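You operate a simulated robot arm through the tools that you are given. There is no shell and no other tool.

Carry out the task below with a simulated robot arm. There is one attempt and no reset: what you move stays moved.

TASK
Pin the green corner of the pale pine frame, with the white knob at its wood.
Fine: turn that corner under the arm; one flush pin; swing the arm clear again; leave the other frame.

It is judged by the outcome, as a careful person would: the job done as asked, and still so three seconds after it is handed in. It fails if anything else is knocked over, pushed out of place, dropped, spilled or broken.

THE ROBOT
A 7-joint arm with a two-finger parallel gripper, fixed in place. Base frame: the origin is at the foot of the arm, x ahead of it, y to its left, z up. Readings come in mm, rad, newtons and seconds.
Its first joint turns from -2.304 to 2.304 rad. Payload 3.91 kg.
The tool frame sits at the grasp point between the pads (the TCP): z along the fingers, y along the line on which they close. The tips reach 30 mm beyond it. Largest opening 110 mm; finger width 20, thickness 10; the body of the gripper, 48 by 112 mm, starts 55 mm behind the TCP.
Orientation is told as [roll, pitch, yaw] about the base's x, y, z axes, in that order, counted from this pose: with the fingers straight down and closing along the base's y, the tool's x points along the base's -x, its y along +y and its z along -z.

THE INTERFACE
- The arm moves only by the tool step_arm. Its arguments are lists of equal length, an entry for each row: "linear": the shift along the tool's x, y, z in mm, a list of three; "angular": the turn, a rotation vector about the tool's x, y, z in rad, a list of three. In form: {"linear": [[dx, dy, dz], ...], "angular": [[wx, wy, wz], ...]}. A call has 1 to 20 rows; each row is the pose to reach, as a shift and turn from the pose commanded when the call began, along the tool's axes at that moment. "gripper" is the closure, from 0 (fully open) to 1 (shut), set as the call begins (left out, the last holds). Rows are played at 5 a second. More than 50 mm and 0.15 rad between two rows, or a gripper value outside its range, and nothing of the call is played. A pose out of reach is approached as far as the arm can. The call stops where the force on the tool passes 40 N (or 10 N more than at its start, if that is more) or the arm is blocked; 0.2 s more then pass. Each finger travels about 108 mm/s and halts on what it meets, pressing with about 33 N; the grip force reading is that of the motor and also rises with nothing between the fingers. The clock runs only during rows and for 0.2 s after the last one: add rows that repeat a pose to give the fingers time. The reply holds the time, the measured pose of the TCP, the force on the tool along the base axes, the opening and the grip force, in the units named above and with some noise, with the torque about the TCP (base axes, N m) and any sound that the robot's microphone picked up, and new pictures: "views" is both (left out), scene, wrist or none.
- Cameras (640 x 400 px; columns grow to the right, rows downward): "scene" is fixed at [400.6, 650.8, 1761.5]; the picture's right is [-0.46, 0.89, 0.00], its down [0.87, 0.45, -0.19] and it looks along [-0.17, -0.09, -0.98] (base axes); focal length 351 px, centre (320, 200). "wrist" rides on the gripper at [72, 17, -103] in the tool frame; the picture's right is [-0.23, 0.97, 0.00], its down [-0.76, -0.18, -0.62] and it looks along [-0.61, -0.14, 0.78] (tool axes); focal length 222 px, centre (320, 200). There is no depth. A picture from a camera that has moved, and an enlarged one, comes with that camera's place and axes in the base frame and with its lens.
- inspect(camera, box): a new picture of the part [left, top, right, bottom] of that camera's present view, enlarged. It takes no simulated time.
- close_job(): hands the job in; it is judged then, once.

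Places have to be worked out from the pictures, the camera data and where the tool is seen. Open the gripper and draw the arm clear of the work before you hand the job in, unless the task says otherwise.

The tools are called as name(argument=value, ...) on one line, values as JSON. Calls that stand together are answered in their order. step_arm: Moves the arm, as the interface text tells. Its arguments: {"type":"object","properties":{"linear":{"type":"array","items":{"type":"array","items":{"type":"number"}}},"angular":{"type":"array","items":{"type":"array","items":{"type":"number"}}},"gripper":{"type":"number"},"views":{"type":"string","enum":["both","scene","wrist","none"]}},"required":["linear","angular"]} The other tools are called the same way: inspect (camera, box) takes an enlarged picture of a part of a camera's view; close_job () hands the job in.

At the start:

```text
t: 0.0
eef_pos: [218.3, 485.6, 1316.0]
tool_rot: [0.001, -0.001, -0.002]
force: [0.5, 0.8, -0.1]
wrist_torque: [-0.01, 0.03, 0.0]
grip_width: 109.8
gripper_force: 0.0
```

scene: 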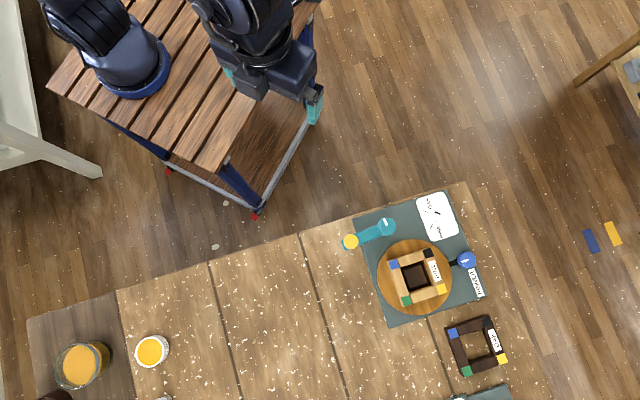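
wrist: 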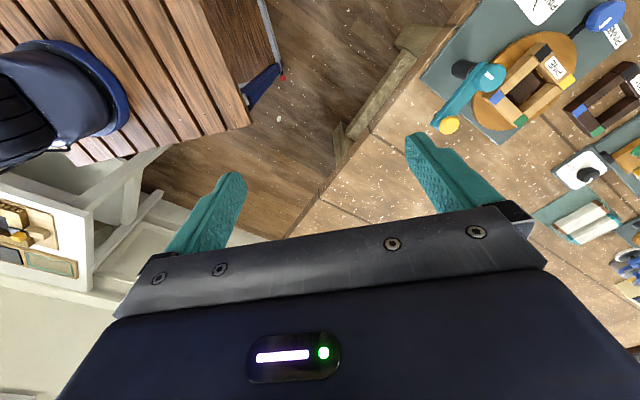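

The pictures show a workbench with a turntable holding the pale frame, a teal swing arm with a yellow tip, and a blue knob. I'll look closer at these first.

inspect(camera="scene", box=[330, 180, 530, 305])

inspect(camera="wrist", box=[400, 0, 640, 150])

inspect(camera="wrist", box=[520, 100, 640, 300])

inspect(camera="scene", box=[420, 300, 580, 400])

```text
3.20 times, centred on (430, 242) of scene
camera zoom: at [400.6, 650.8, 1761.5], right [-0.46, 0.89, 0.0], down [0.87, 0.45, -0.19], along [-0.17, -0.09, -0.98], focal length 1124 px, centre (-32, 64)
```

zoom: 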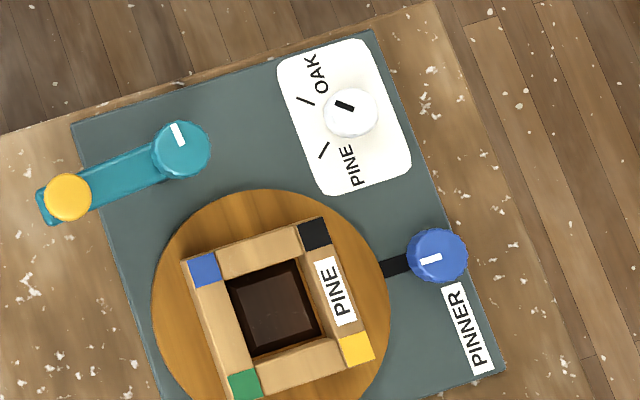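

```text
2.67 times, centred on (520, 75) of wrist
camera zoom: at [145.7, 502.4, 1419.7], right [0.23, 0.97, 0.0], down [0.76, -0.18, 0.62], along [0.61, -0.14, -0.78], focal length 592 px, centre (-213, 533)
```

zoom: 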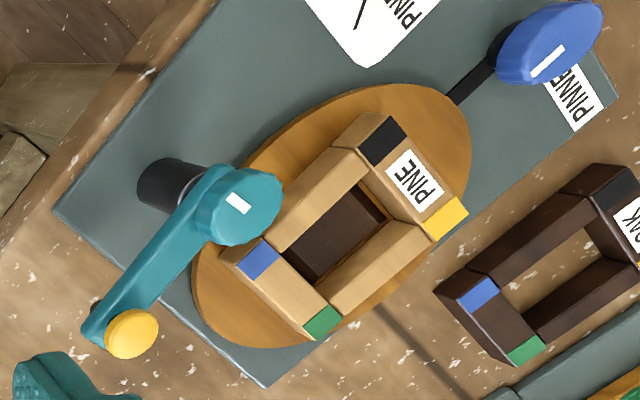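

```text
2.00 times, centred on (580, 200) of wrist
camera zoom: at [145.7, 502.4, 1419.7], right [0.23, 0.97, 0.0], down [0.76, -0.18, 0.62], along [0.61, -0.14, -0.78], focal length 444 px, centre (-200, 200)
```

zoom: 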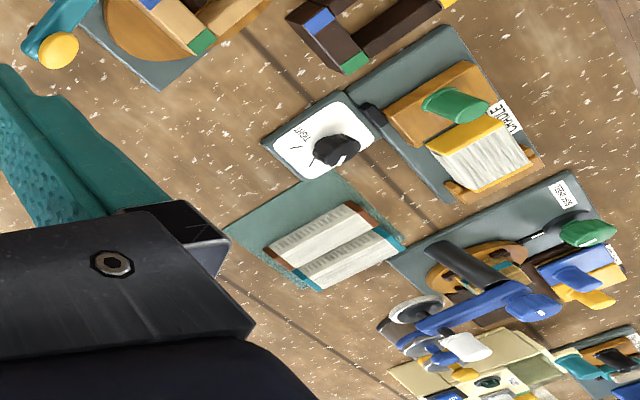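

```text
4.00 times, centred on (500, 350) of scene
camera zoom: at [400.6, 650.8, 1761.5], right [-0.46, 0.89, 0.0], down [0.87, 0.45, -0.19], along [-0.17, -0.09, -0.98], focal length 1406 px, centre (-400, -400)
```

zoom: 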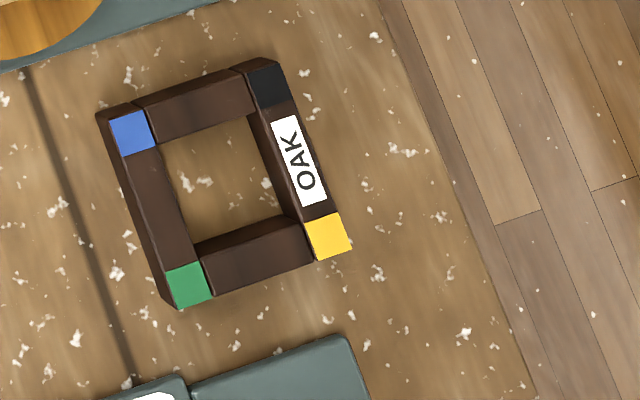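

Triangulating from both cameras puts the teal hub at about (265, 731, 1053), its yellow knob at (325, 680, 1055), the frame centre at (320, 841) and the green corner at (375, 840, 1000). I'll move up high toward +y to get a closer wrist view of the station.

step_arm(linear=[[15, 45, 0], [30, 90, 0], [45, 135, 0], [60, 180, 0], [75, 225, 0], [90, 270, 0], [100, 300, 0], [100, 300, 0]], angular=[[0, 0, 0], [0, 0, 0], [0, 0, 0], [0, 0, 0], [0, 0, 0], [0, 0, 0], [0, 0, 0], [0, 0, 0]], gripper=0)

```text
t: 1.8
eef_pos: [120.9, 784.9, 1315.5]
tool_rot: [-0.001, 0.0, -0.002]
force: [0.6, -0.9, -0.2]
wrist_torque: [0.03, -0.01, -0.01]
grip_width: 109.8
gripper_force: 0.0
camera wrist: at [48.5, 803.2, 1419.0], right [0.23, 0.97, 0.0], down [0.76, -0.18, 0.62], along [0.61, -0.14, -0.78], focal length 222 px, centre (320, 200)
```

scene: 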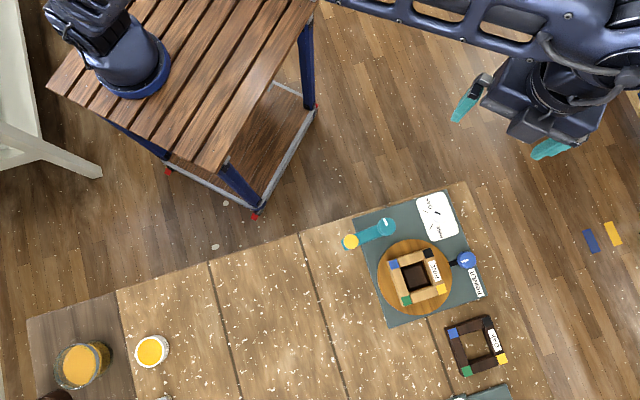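
wrist: 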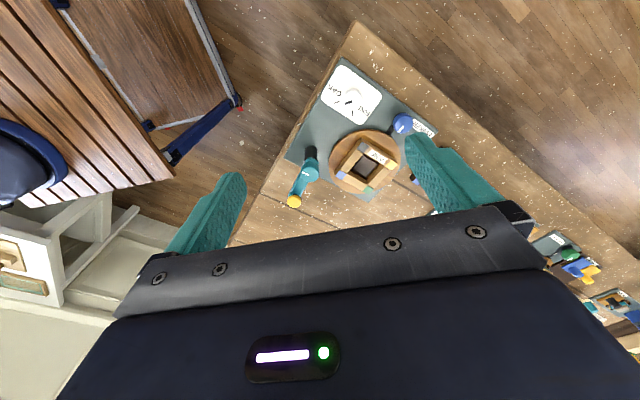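

The station now sits in the middle of the wrist view, so I'll enlarge it.

inspect(camera="wrist", box=[270, 50, 450, 215])

inspect(camera="wrist", box=[310, 60, 390, 125])

inspect(camera="wrist", box=[280, 140, 340, 215])

inspect(camera="scene", box=[405, 185, 495, 305])

```text
2.42 times, centred on (360, 132) of wrist
camera zoom: at [48.5, 803.2, 1419.0], right [0.23, 0.97, 0.0], down [0.76, -0.18, 0.62], along [0.61, -0.14, -0.78], focal length 538 px, centre (223, 364)
```

zoom: 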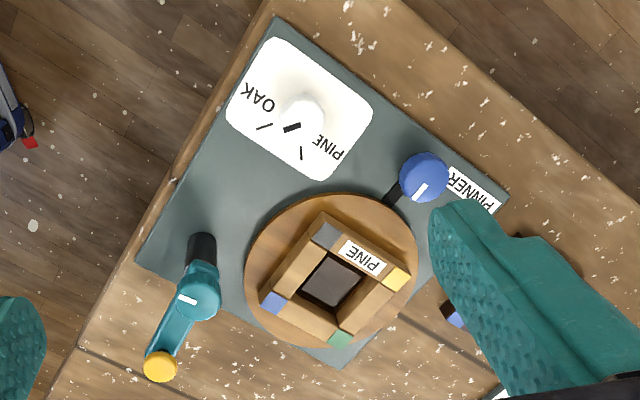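

```text
6.15 times, centred on (350, 92) of wrist
camera zoom: at [48.5, 803.2, 1419.0], right [0.23, 0.97, 0.0], down [0.76, -0.18, 0.62], along [0.61, -0.14, -0.78], focal length 1367 px, centre (135, 862)
```

zoom: 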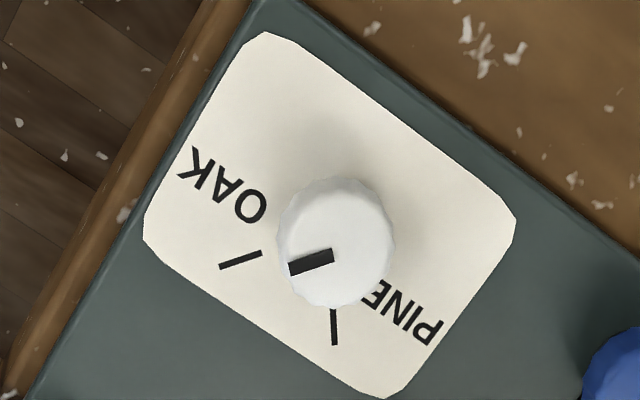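

```text
5.33 times, centred on (310, 178) of wrist
camera zoom: at [48.5, 803.2, 1419.0], right [0.23, 0.97, 0.0], down [0.76, -0.18, 0.62], along [0.61, -0.14, -0.78], focal length 1185 px, centre (373, 320)
```

zoom: 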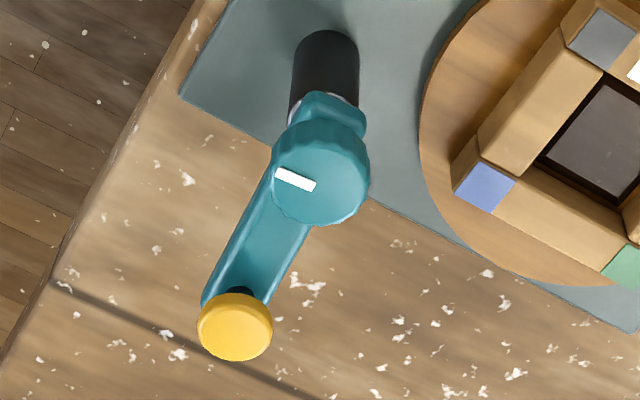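

```text
3.33 times, centred on (450, 245) of scene
camera zoom: at [400.6, 650.8, 1761.5], right [-0.46, 0.89, 0.0], down [0.87, 0.45, -0.19], along [-0.17, -0.09, -0.98], focal length 1171 px, centre (-113, 50)
```

zoom: 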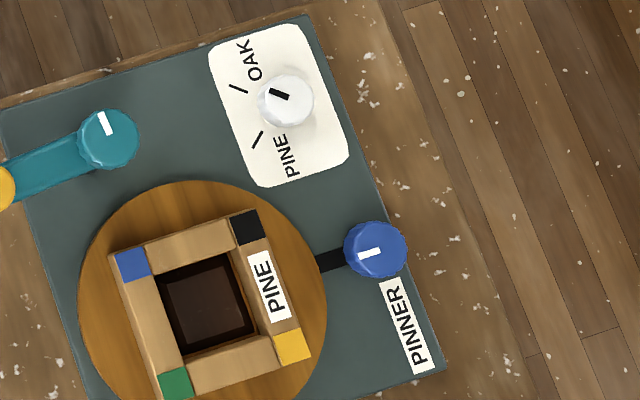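

The white knob's bar points at OAK, its ticks are about 80° apart, and PINE lies counter-clockwise from above. The station plate is at z≈959 and the white knob is at about (173, 837) with its top at z≈981. I'll hover above the white knob with a yaw of −0.7.

step_arm(linear=[[-8, 8, 36], [-17, 17, 72], [-26, 25, 108], [-35, 34, 144], [-44, 43, 180], [-52, 51, 215], [-52, 51, 215]], angular=[[0, 0, 0.117], [0, 0, 0.234], [0, 0, 0.35], [0, 0, 0.467], [0, 0, 0.584], [0, 0, 0.7], [0, 0, 0.7]], gripper=0.25)

```text
t: 3.4
eef_pos: [169.6, 832.7, 1102.1]
tool_rot: [0.0, 0.0, -0.703]
force: [-0.1, 0.0, 0.0]
wrist_torque: [-0.01, 0.01, 0.03]
grip_width: 82.6
gripper_force: 0.1
camera wrist: at [125.9, 892.7, 1206.4], right [0.8, 0.6, 0.0], down [0.47, -0.63, 0.62], along [0.37, -0.5, -0.78], focal length 222 px, centre (320, 200)
```

scene: 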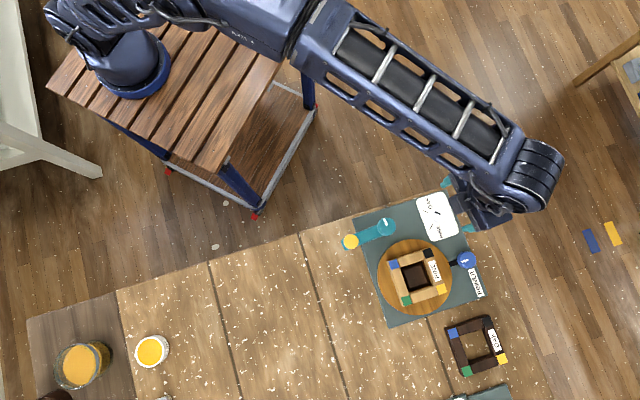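
wrist: 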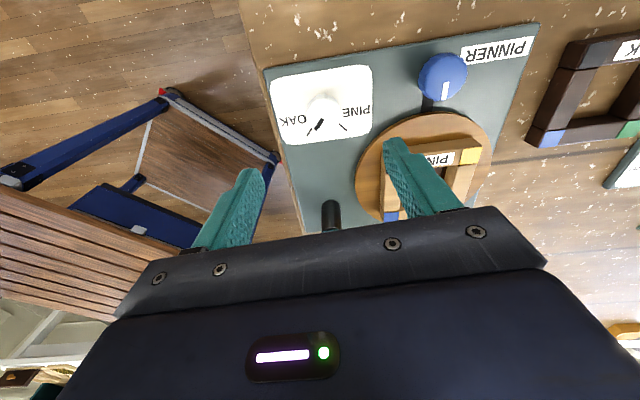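

The scene view shows the gripper hovering near the white knob. I'll enlarge the wrist view to refine the knob's position and shape.

inspect(camera="wrist", box=[260, 20, 540, 230])

inspect(camera="wrist", box=[270, 60, 380, 150])

inspect(camera="wrist", box=[400, 30, 500, 130])

```text
1.90 times, centred on (400, 125) of wrist
camera zoom: at [125.9, 892.7, 1206.4], right [0.8, 0.6, 0.0], down [0.47, -0.63, 0.62], along [0.37, -0.5, -0.78], focal length 423 px, centre (168, 343)
```

zoom: 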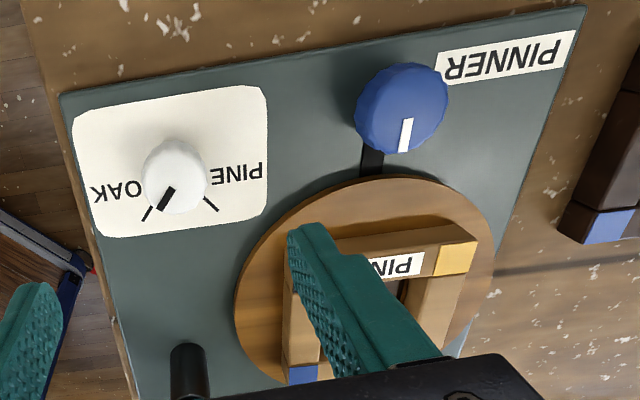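

```text
4.44 times, centred on (325, 105) of wrist
camera zoom: at [125.9, 892.7, 1206.4], right [0.8, 0.6, 0.0], down [0.47, -0.63, 0.62], along [0.37, -0.5, -0.78], focal length 987 px, centre (298, 622)
```

zoom: 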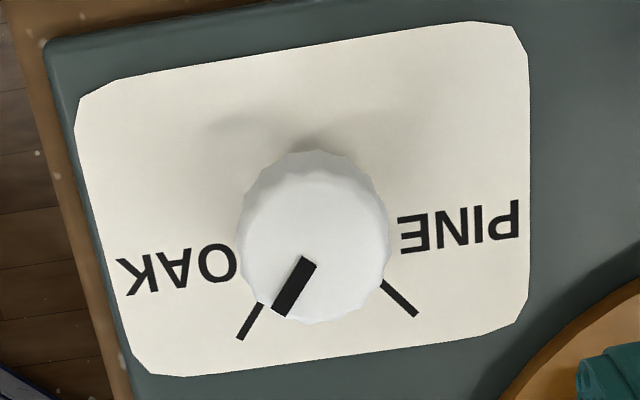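

```text
4.00 times, centred on (450, 80) of wrist
camera zoom: at [125.9, 892.7, 1206.4], right [0.8, 0.6, 0.0], down [0.47, -0.63, 0.62], along [0.37, -0.5, -0.78], focal length 888 px, centre (-200, 680)
```

zoom: 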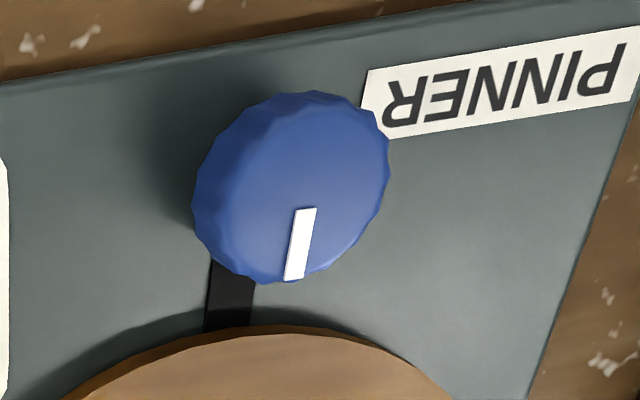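

The white knob's centre works out at about (173, 834.6), with its top at z≈982 and a diameter of about 34 mm. I'll descend partway with a small lateral correction and check the pose.

step_arm(linear=[[-1, 2, 25], [-1.4, 3.6, 50], [-1.4, 3.6, 75], [-1.4, 3.6, 75]], angular=[[0, 0, 0], [0, 0, 0], [0, 0, 0], [0, 0, 0]])

```text
t: 4.4
eef_pos: [176.4, 835.9, 1024.7]
tool_rot: [0.0, 0.0, -0.7]
force: [-1.3, 0.3, -0.1]
wrist_torque: [0.01, -0.01, -0.01]
grip_width: 82.7
gripper_force: 0.0
camera wrist: at [131.2, 895.8, 1128.6], right [0.8, 0.6, 0.0], down [0.47, -0.63, 0.62], along [0.37, -0.5, -0.78], focal length 222 px, centre (320, 200)
```

scene: 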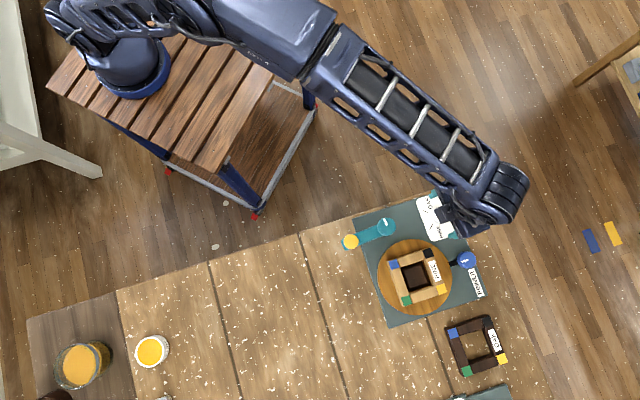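
wrist: 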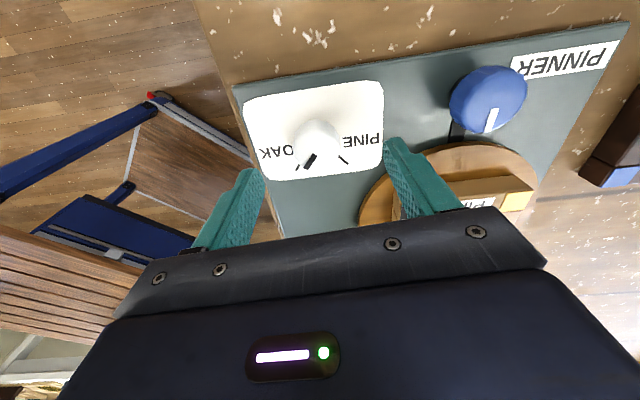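

The readings are slightly noisy, so I'll check the knob's alignment between the fingers in an enlarged wrist view.

inspect(camera="wrist", box=[230, 70, 420, 220])

```text
2.67 times, centred on (325, 145) of wrist
camera zoom: at [131.2, 895.8, 1128.6], right [0.8, 0.6, 0.0], down [0.47, -0.63, 0.62], along [0.37, -0.5, -0.78], focal length 592 px, centre (307, 347)
```

zoom: 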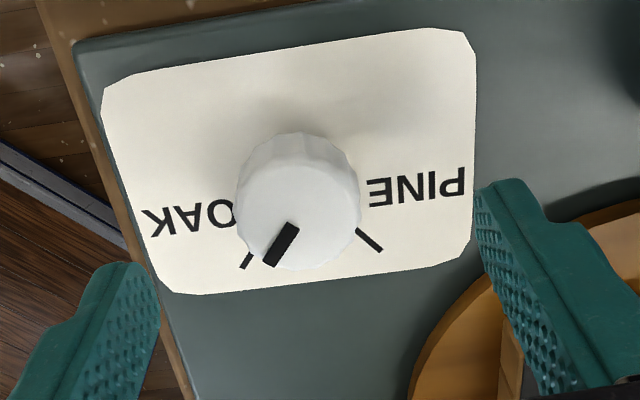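

The knob is within about 1 mm of the tool axis. I'll descend 30 mm so the tips straddle it about 6 mm above the plate.

step_arm(linear=[[0.3, -1, 10], [0.5, -1, 20], [0.5, -1, 29], [0.5, -1, 29]], angular=[[0, 0, 0], [0, 0, 0], [0, 0, 0], [0, 0, 0]], views="wrist")

step_arm(linear=[[0, 0, 0], [0, 0, 0], [0, 0, 0]], angular=[[0, 0, 0], [0, 0, 0], [0, 0, 0]], gripper=0.75)

```text
t: 5.4
eef_pos: [173.9, 837.7, 997.1]
tool_rot: [0.0, 0.0, -0.7]
force: [-0.1, 0.3, 0.4]
wrist_torque: [0.01, 0.0, -0.02]
grip_width: 82.5
gripper_force: 0.0
camera wrist: at [129.4, 896.9, 1100.9], right [0.8, 0.6, 0.0], down [0.47, -0.63, 0.62], along [0.37, -0.5, -0.78], focal length 222 px, centre (320, 200)
```

wrist: 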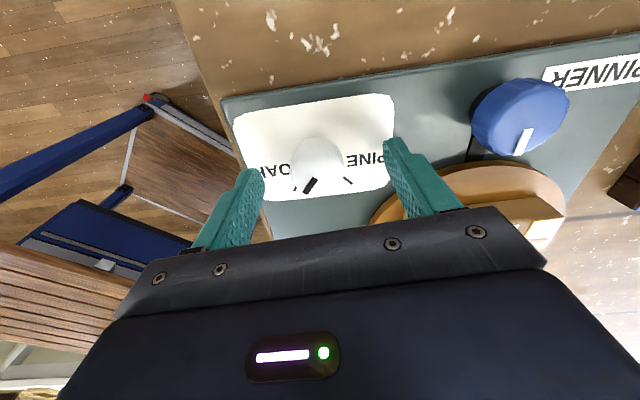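

```text
t: 6.2
eef_pos: [172.7, 836.0, 997.5]
tool_rot: [0.001, -0.001, -0.699]
force: [-7.6, -11.6, -2.5]
wrist_torque: [-0.34, -0.01, 0.08]
grip_width: 34.5
gripper_force: 7.4
camera wrist: at [128.7, 896.6, 1100.9], right [0.8, 0.6, 0.0], down [0.47, -0.63, 0.62], along [0.37, -0.5, -0.78], focal length 222 px, centre (320, 200)
```

scene: 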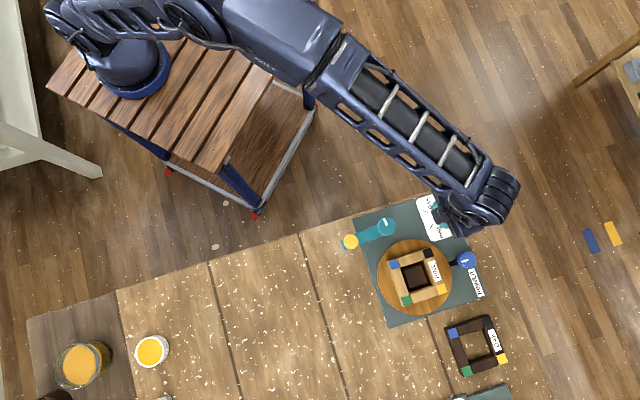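
wrist: 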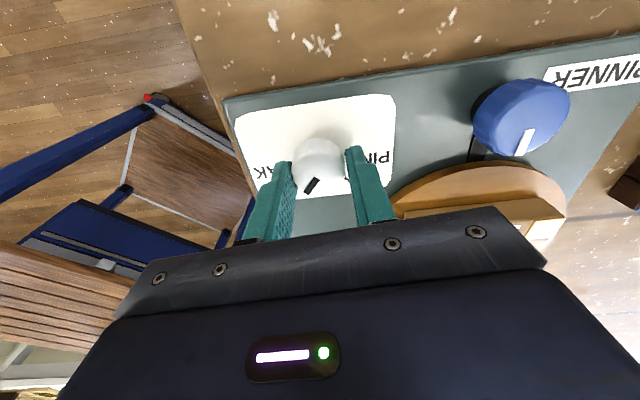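

The knob is gripped at 34.5 mm, with a sideways force of about 14 N along −tool y. I'll shift slightly that way to relieve it, then check the indicator.

step_arm(linear=[[0, -1.2, 0], [0, -1.2, 0]], angular=[[0, 0, 0], [0, 0, 0]], views="none")

inspect(camera="wrist", box=[240, 110, 400, 230])

```text
t: 6.8
eef_pos: [173.1, 835.9, 997.1]
tool_rot: [0.0, 0.001, -0.698]
force: [-2.7, -2.7, -6.7]
wrist_torque: [0.11, -0.07, 0.04]
grip_width: 33.0
gripper_force: 45.0
```

```text
3.33 times, centred on (320, 170) of wrist
camera zoom: at [128.1, 895.9, 1101.0], right [0.8, 0.6, 0.0], down [0.47, -0.63, 0.62], along [0.37, -0.5, -0.78], focal length 740 px, centre (320, 300)
```

zoom: 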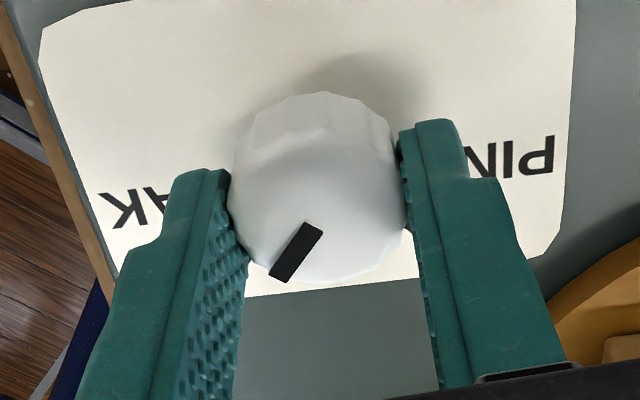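

The grip is firm and centred. I'll rotate counter-clockwise from above (negative about tool z) by about 1.38 rad toward PINE.

step_arm(linear=[[0, 0, 0], [0, 0, 0], [0, 0, 0], [0, 0, 0], [0, 0, 0], [0, 0, 0], [0, 0, 0], [0, 0, 0], [0, 0, 0], [0, 0, 0], [0, 0, 0]], angular=[[0, 0, -0.138], [0, 0, -0.276], [0, 0, -0.414], [0, 0, -0.552], [0, 0, -0.69], [0, 0, -0.828], [0, 0, -0.966], [0, 0, -1.104], [0, 0, -1.242], [0, 0, -1.38], [0, 0, -1.38]])

```text
t: 9.2
eef_pos: [171.4, 836.7, 998.5]
tool_rot: [0.0, 0.0, 0.681]
force: [14.8, 6.5, 4.8]
wrist_torque: [0.24, -0.61, 0.0]
grip_width: 32.6
gripper_force: 45.2
camera wrist: at [105.7, 805.0, 1101.0], right [-0.44, 0.9, 0.0], down [0.7, 0.34, 0.62], along [0.56, 0.27, -0.78], focal length 222 px, centre (320, 200)
```

scene: 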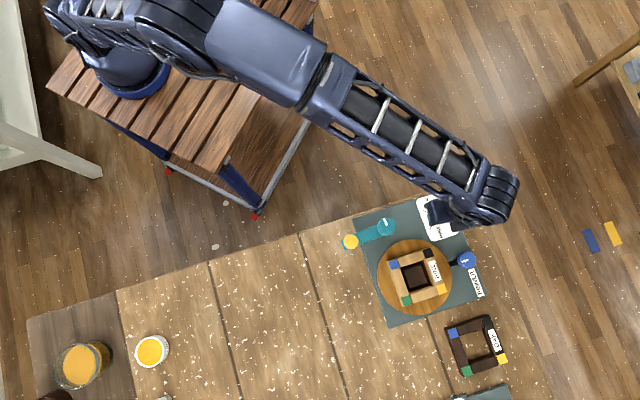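
wrist: 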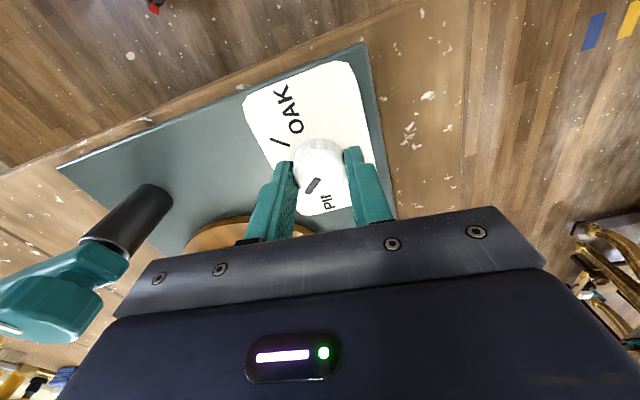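

The indicator turned with the tool. I'll open the fingers and then rise to check it against the PINE tick.

step_arm(linear=[[0, 0, 0], [0, 0, 0], [0, 0, -25], [0, 0, -50], [0, 0, -50]], angular=[[0, 0, 0], [0, 0, 0], [0, 0, 0], [0, 0, 0], [0, 0, 0]], gripper=0.3)

inspect(camera="wrist", box=[220, 50, 420, 210])

```text
t: 10.4
eef_pos: [172.3, 834.7, 1049.2]
tool_rot: [-0.001, -0.001, 0.68]
force: [-0.3, 0.3, 0.6]
wrist_torque: [-0.02, -0.02, -0.01]
grip_width: 77.2
gripper_force: 0.1
camera wrist: at [105.8, 804.2, 1152.7], right [-0.44, 0.9, 0.0], down [0.7, 0.34, 0.62], along [0.56, 0.27, -0.78], focal length 222 px, centre (320, 200)
```

scene: 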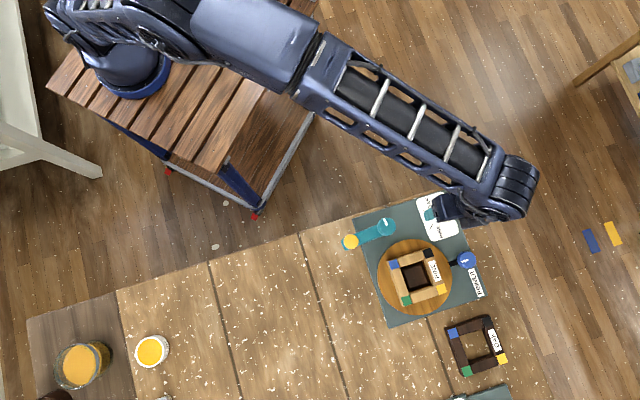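
wrist: 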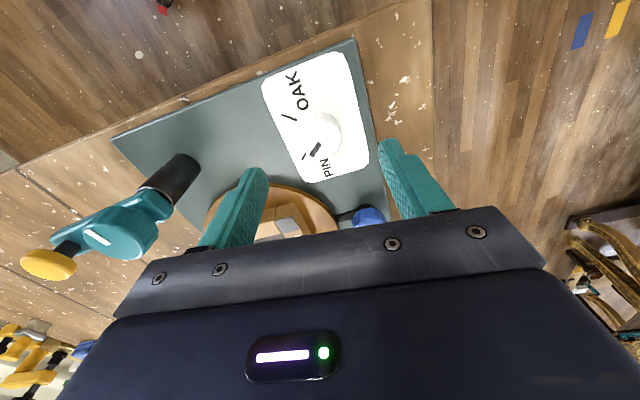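

```text
2.50 times, centred on (320, 130) of wrist
camera zoom: at [105.8, 804.2, 1152.7], right [-0.44, 0.9, 0.0], down [0.7, 0.34, 0.62], along [0.56, 0.27, -0.78], focal length 555 px, centre (320, 375)
```

zoom: 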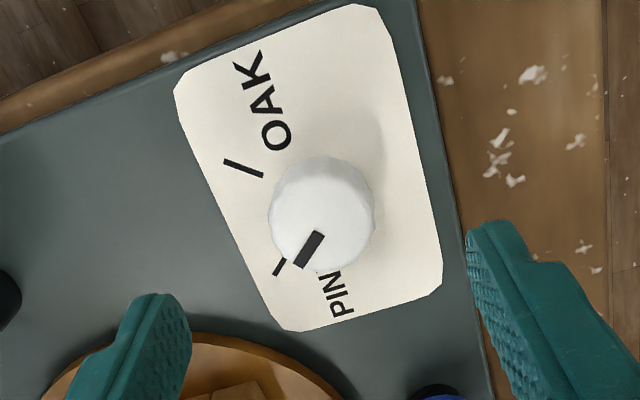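

The bar looks nearly on the PINE tick. I'll enlarge more to measure any remaining error.

inspect(camera="wrist", box=[285, 95, 355, 175])

inspect(camera="scene", box=[410, 185, 470, 245])

```text
5.00 times, centred on (320, 135) of wrist
camera zoom: at [105.8, 804.2, 1152.7], right [-0.44, 0.9, 0.0], down [0.7, 0.34, 0.62], along [0.56, 0.27, -0.78], focal length 1111 px, centre (320, 525)
```

zoom: 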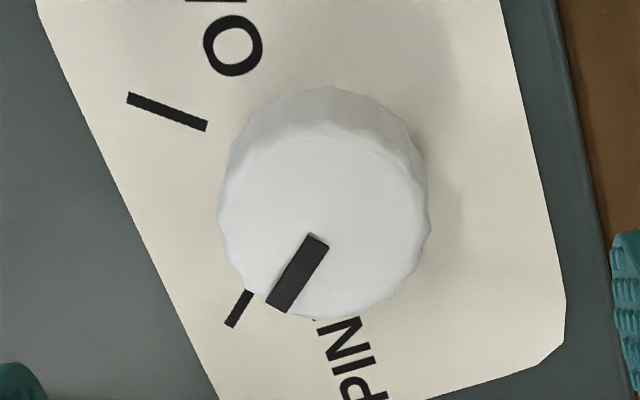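

```text
6.67 times, centred on (440, 215) of scene
camera zoom: at [400.6, 650.8, 1761.5], right [-0.46, 0.89, 0.0], down [0.87, 0.45, -0.19], along [-0.17, -0.09, -0.98], focal length 2342 px, centre (-480, 100)
```

zoom: 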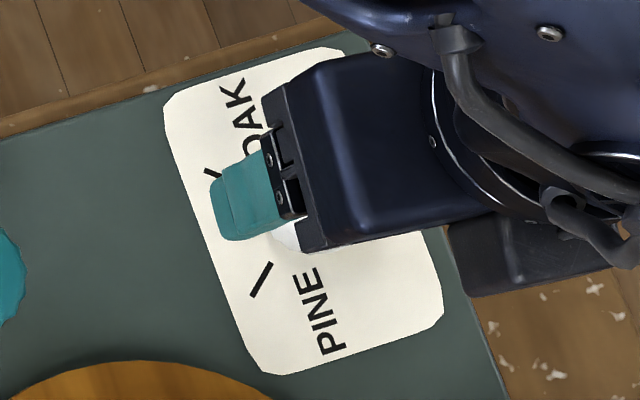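

The bar is parallel to the PINE tick to within about 2°, so the white knob is set. Next I'll go above the blue knob at about (236, 926), turned so the fingers close across the black link's axis (yaw −0.785).

step_arm(linear=[[-5, 2, -20], [-15, 5, -35], [-25, 8, -45], [-35, 11, -50], [-45, 14, -50], [-56, 17, -50], [-67, 20, -50], [-78, 23, -50], [-89, 26, -50], [-99, 29, -50], [-107, 30.9, -50], [-107, 30.9, -50]], angular=[[0, 0, 0.134], [0, 0, 0.268], [0, 0, 0.402], [0, 0, 0.536], [0, 0, 0.67], [0, 0, 0.804], [0, 0, 0.938], [0, 0, 1.072], [0, 0, 1.206], [0, 0, 1.34], [0, 0, 1.465], [0, 0, 1.465]])

inspect(camera="wrist", box=[240, 50, 440, 210])

```text
t: 13.0
eef_pos: [234.5, 927.6, 1097.6]
tool_rot: [0.001, 0.0, -0.787]
force: [0.3, -0.6, 0.8]
wrist_torque: [-0.02, -0.01, 0.0]
grip_width: 77.1
gripper_force: 0.1
camera wrist: at [195.8, 989.9, 1201.8], right [0.85, 0.53, 0.0], down [0.41, -0.66, 0.62], along [0.33, -0.53, -0.78], focal length 222 px, centre (320, 200)
```

scene: 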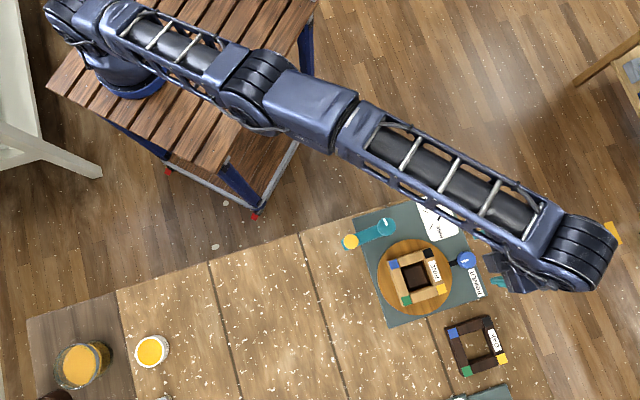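
wrist: 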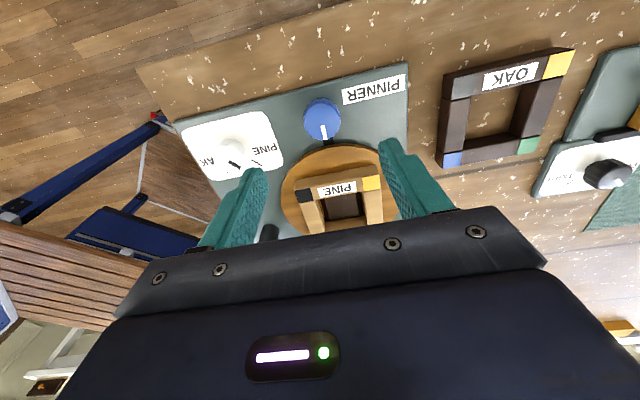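

```text
2.50 times, centred on (340, 130) of wrist
camera zoom: at [195.8, 989.9, 1201.8], right [0.85, 0.53, 0.0], down [0.41, -0.66, 0.62], along [0.33, -0.53, -0.78], focal length 555 px, centre (270, 375)
```

zoom: 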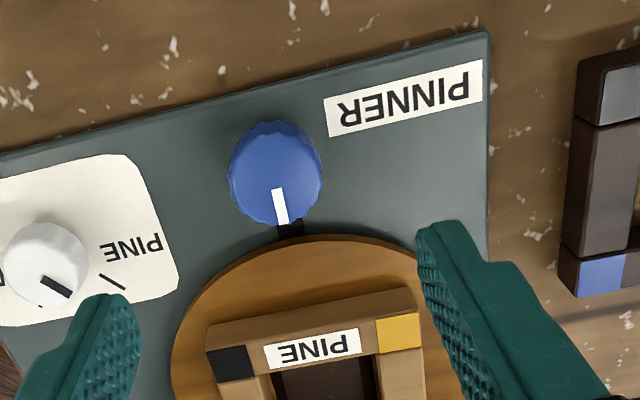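

The blue knob appears a few mm off the tool axis. I'll check it again in the scene view before descending.

inspect(camera="scene", box=[430, 230, 510, 290])

inspect(camera="wrist", box=[290, 80, 360, 140])

```text
6.67 times, centred on (470, 260) of scene
camera zoom: at [400.6, 650.8, 1761.5], right [-0.46, 0.89, 0.0], down [0.87, 0.45, -0.19], along [-0.17, -0.09, -0.98], focal length 2342 px, centre (-680, -200)
```

zoom: 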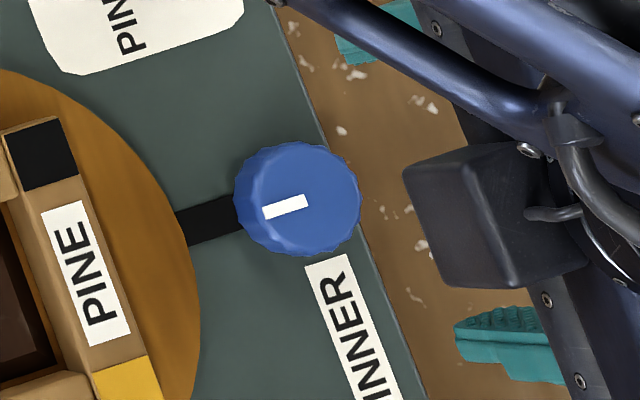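

```text
6.67 times, centred on (325, 110) of wrist
camera zoom: at [195.8, 989.9, 1201.8], right [0.85, 0.53, 0.0], down [0.41, -0.66, 0.62], along [0.33, -0.53, -0.78], focal length 1481 px, centre (287, 800)
```

zoom: 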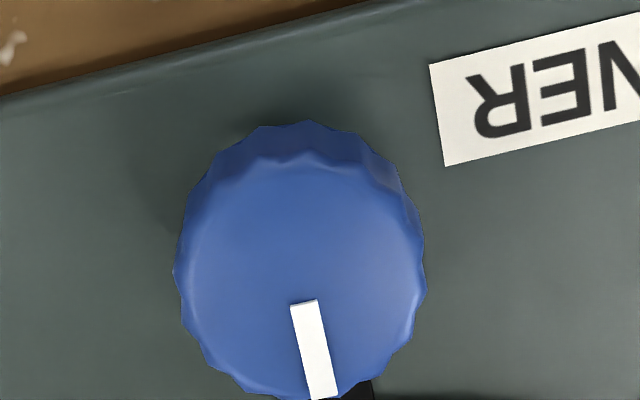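

The blue knob's centre is at about (237, 926.5), with its top at z≈990 and a diameter of about 40 mm. I'll descend so the fingertips straddle it at z≈973.

step_arm(linear=[[-1, 1, 25], [-2, 2, 50], [-2, 2, 70], [-2, 2, 85], [-2, 2, 94], [-2, 2, 94]], angular=[[0, 0, 0], [0, 0, 0], [0, 0, 0], [0, 0, 0], [0, 0, 0], [0, 0, 0]])

inspect(camera="wrist", box=[230, 80, 430, 240])

```text
t: 14.4
eef_pos: [238.2, 927.1, 1002.3]
tool_rot: [-0.001, 0.0, -0.784]
force: [0.0, 0.5, 0.4]
wrist_torque: [0.03, 0.01, -0.01]
grip_width: 76.8
gripper_force: 0.1
camera wrist: at [198.9, 991.5, 1106.7], right [0.85, 0.53, 0.0], down [0.41, -0.66, 0.62], along [0.33, -0.53, -0.78], focal length 222 px, centre (320, 200)
```

scene: 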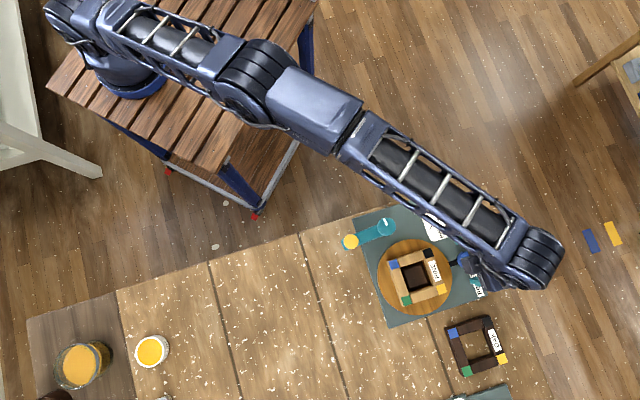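
wrist: 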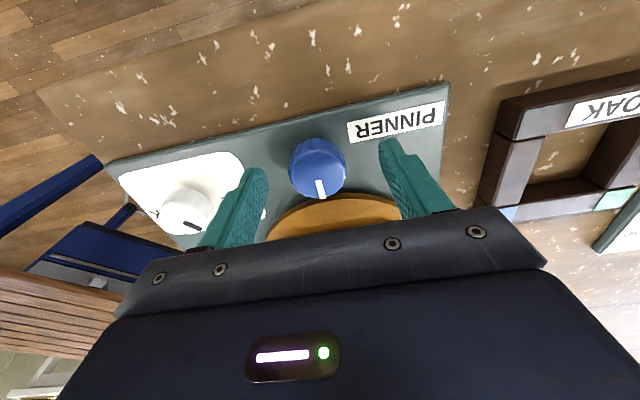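

```text
2.50 times, centred on (330, 160) of wrist
camera zoom: at [198.9, 991.5, 1106.7], right [0.85, 0.53, 0.0], down [0.41, -0.66, 0.62], along [0.33, -0.53, -0.78], focal length 555 px, centre (295, 300)
```

zoom: 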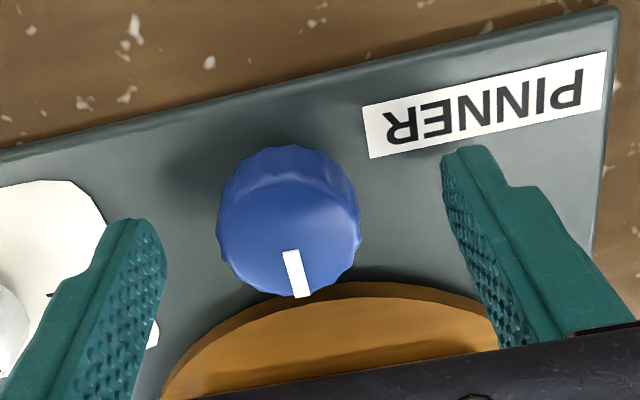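

The knob is centred laterally and about 2 mm off along tool x. I'll nudge the tool and close on the blue knob.

step_arm(linear=[[1.5, 0, 0], [1.5, 0, 0]], angular=[[0, 0, 0], [0, 0, 0]], views="none")

step_arm(linear=[[0, 0, 0], [0, 0, 0], [0, 0, 0]], angular=[[0, 0, 0], [0, 0, 0], [0, 0, 0]], gripper=0.7)

```text
t: 15.0
eef_pos: [237.7, 928.1, 1002.6]
tool_rot: [0.0, 0.002, -0.785]
force: [0.0, 0.0, 0.2]
wrist_torque: [0.01, -0.01, 0.03]
grip_width: 77.2
gripper_force: 0.0
```

```text
t: 15.8
eef_pos: [237.4, 929.1, 1001.7]
tool_rot: [-0.001, 0.001, -0.785]
force: [-6.4, -7.4, -1.4]
wrist_torque: [-0.21, 0.05, 0.03]
grip_width: 38.2
gripper_force: 5.1
camera wrist: at [197.6, 992.4, 1106.6], right [0.85, 0.53, 0.0], down [0.41, -0.66, 0.62], along [0.33, -0.53, -0.78], focal length 222 px, centre (320, 200)
```

scene: 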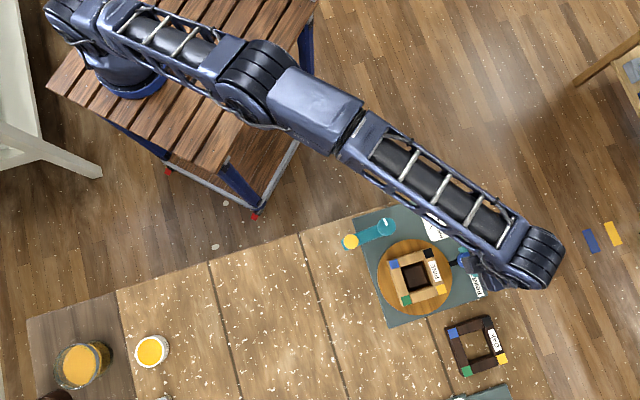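
wrist: 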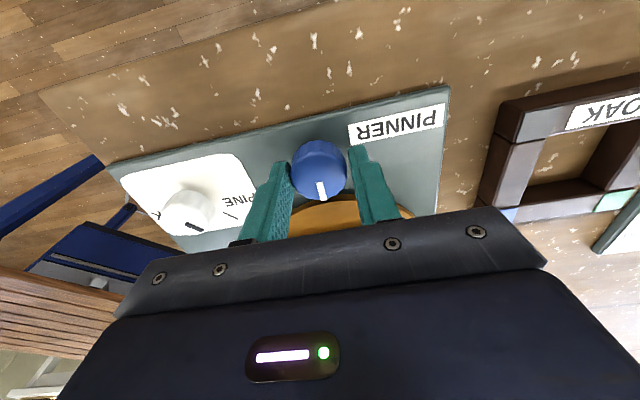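

The blue knob is gripped at 38 mm. I'll relieve the small side load and try a test turn of 0.28 rad counter-clockwise to see how the turntable responds.

step_arm(linear=[[0, -0.8, 0], [0, -0.8, 0], [0, -0.8, 0], [0, -0.8, 0], [0, -0.8, 0]], angular=[[0, 0, 0], [0, 0, 0], [0, 0, -0.14], [0, 0, -0.28], [0, 0, -0.28]])

inspect(camera="scene", box=[330, 180, 530, 305])

```text
t: 17.0
eef_pos: [236.4, 928.1, 1002.7]
tool_rot: [-0.001, -0.001, -0.506]
force: [-5.9, -5.4, -0.1]
wrist_torque: [-0.13, 0.12, -0.02]
grip_width: 37.3
gripper_force: 4.7
camera wrist: at [181.2, 978.8, 1107.2], right [0.67, 0.74, 0.0], down [0.58, -0.52, 0.62], along [0.46, -0.42, -0.78], focal length 222 px, centre (320, 200)
```

scene: 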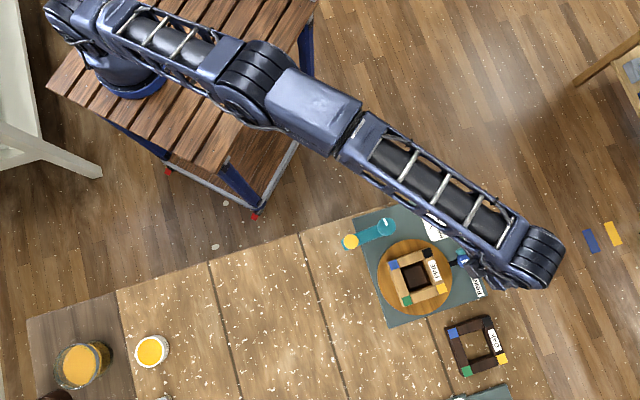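
wrist: 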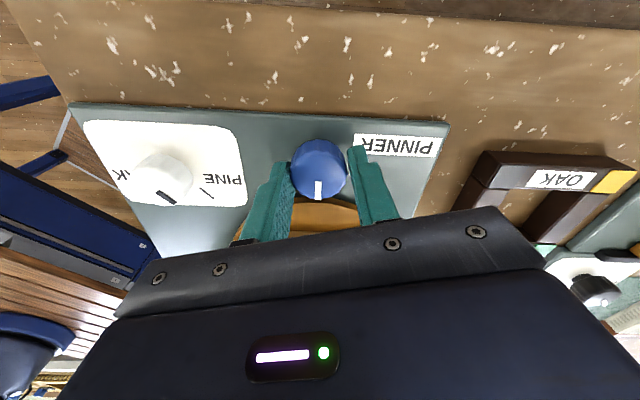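

```text
3.20 times, centred on (430, 242) of scene
camera zoom: at [400.6, 650.8, 1761.5], right [-0.46, 0.89, 0.0], down [0.87, 0.45, -0.19], along [-0.17, -0.09, -0.98], focal length 1124 px, centre (-32, 64)
```

zoom: 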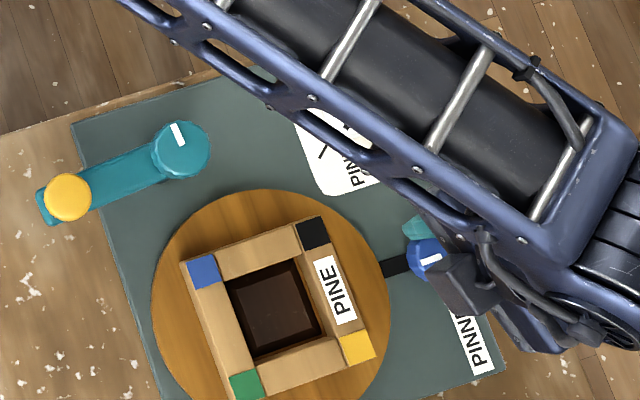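

The turntable hasn't visibly moved. I'll check whether the blue knob itself turned or slipped.

inspect(camera="scene", box=[430, 230, 510, 290])

inspect(camera="wrist", box=[250, 110, 390, 230])

```text
6.67 times, centred on (470, 260) of scene
camera zoom: at [400.6, 650.8, 1761.5], right [-0.46, 0.89, 0.0], down [0.87, 0.45, -0.19], along [-0.17, -0.09, -0.98], focal length 2342 px, centre (-680, -200)
```

zoom: 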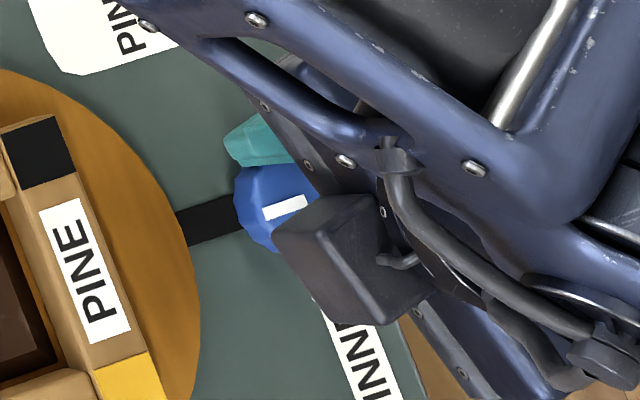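

```text
3.33 times, centred on (320, 170) of wrist
camera zoom: at [181.2, 978.8, 1107.2], right [0.67, 0.74, 0.0], down [0.58, -0.52, 0.62], along [0.46, -0.42, -0.78], focal length 740 px, centre (320, 300)
```

zoom: 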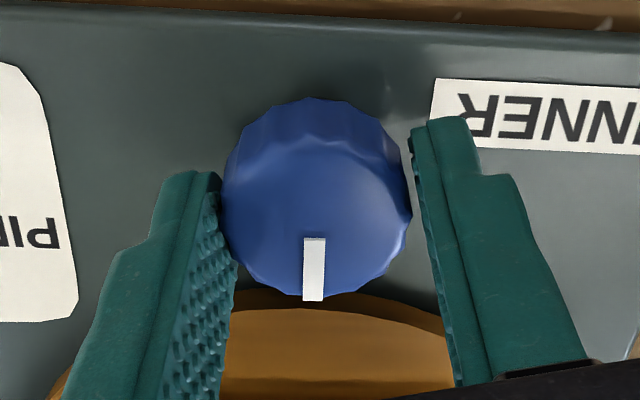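

The right finger stopped at its commanded position without touching the knob, so the knob slipped and nothing turned. I'll open, go back to yaw −0.785, re-centre about 3 mm toward −tool y, and close harder.

step_arm(linear=[[0, 0, 0], [0, 0, 0], [0, -1.5, 0], [0, -3, 0], [0, -3, 0]], angular=[[0, 0, 0], [0, 0, 0], [0, 0, 0.14], [0, 0, 0.28], [0, 0, 0.28]], gripper=0.45, views="wrist")

inspect(camera="wrist", box=[250, 110, 390, 230])

```text
t: 18.2
eef_pos: [235.7, 925.7, 1002.8]
tool_rot: [0.0, 0.0, -0.787]
force: [0.2, 0.1, 0.5]
wrist_torque: [0.0, 0.01, 0.01]
grip_width: 60.2
gripper_force: 0.0
camera wrist: at [196.1, 989.5, 1106.7], right [0.85, 0.53, 0.0], down [0.41, -0.66, 0.62], along [0.33, -0.53, -0.78], focal length 222 px, centre (320, 200)
```

wrist: 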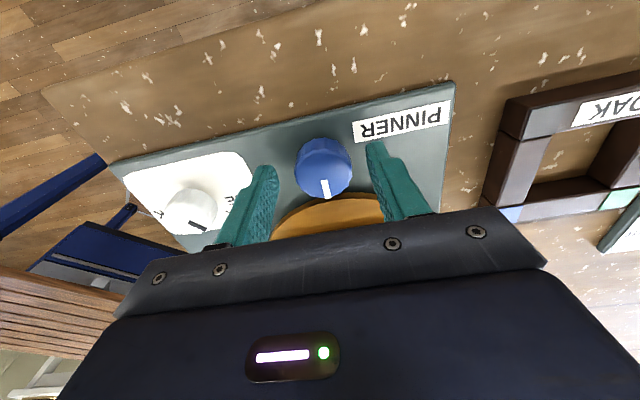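

```text
3.33 times, centred on (320, 170) of wrist
camera zoom: at [196.1, 989.5, 1106.7], right [0.85, 0.53, 0.0], down [0.41, -0.66, 0.62], along [0.33, -0.53, -0.78], focal length 740 px, centre (320, 300)
```

zoom: 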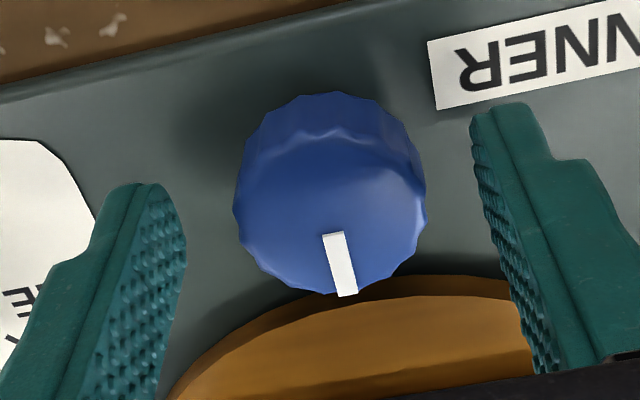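

The knob now looks centred between the fingers. I'll close firmly.

step_arm(linear=[[0, 0, 0], [0, 0, 0], [0, 0, 0]], angular=[[0, 0, 0], [0, 0, 0], [0, 0, 0]], gripper=0.9, views="wrist")

inspect(camera="wrist", box=[250, 110, 390, 230])

```text
t: 19.0
eef_pos: [236.7, 927.0, 1003.7]
tool_rot: [0.002, 0.001, -0.786]
force: [20.2, 28.8, 0.8]
wrist_torque: [1.1, 0.27, 0.07]
grip_width: 35.7
gripper_force: 45.2
camera wrist: at [197.8, 990.3, 1106.7], right [0.85, 0.53, 0.0], down [0.41, -0.67, 0.62], along [0.33, -0.53, -0.78], focal length 222 px, centre (320, 200)
```

wrist: 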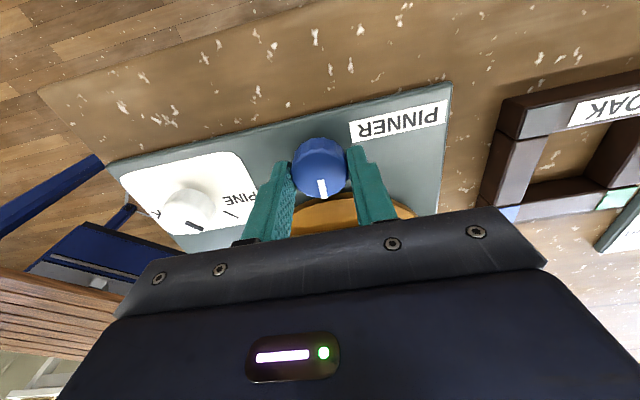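

```text
3.33 times, centred on (320, 170) of wrist
camera zoom: at [197.8, 990.3, 1106.7], right [0.85, 0.53, 0.0], down [0.41, -0.67, 0.62], along [0.33, -0.53, -0.78], focal length 740 px, centre (320, 300)
```

zoom: 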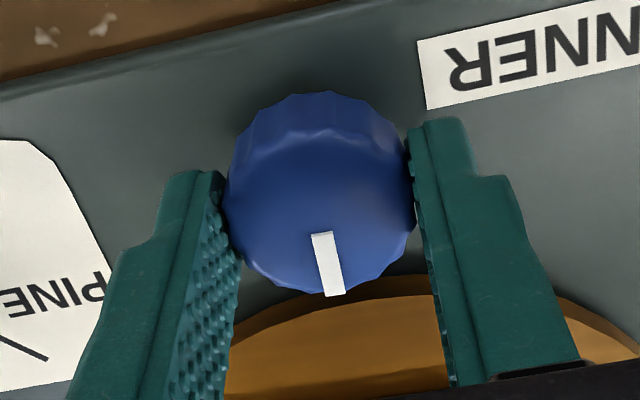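

Firm grip now, but with about 35 N toward +tool y. I'll shift 2 mm that way to relieve it.

step_arm(linear=[[0, 1, 0], [0, 2, 0], [0, 2, 0]], angular=[[0, 0, 0], [0, 0, 0], [0, 0, 0]], views="none")

```text
t: 19.8
eef_pos: [238.1, 926.2, 1002.8]
tool_rot: [-0.001, 0.0, -0.785]
force: [10.6, -2.7, 8.2]
wrist_torque: [-0.67, -1.21, 0.12]
grip_width: 35.5
gripper_force: 45.5
```

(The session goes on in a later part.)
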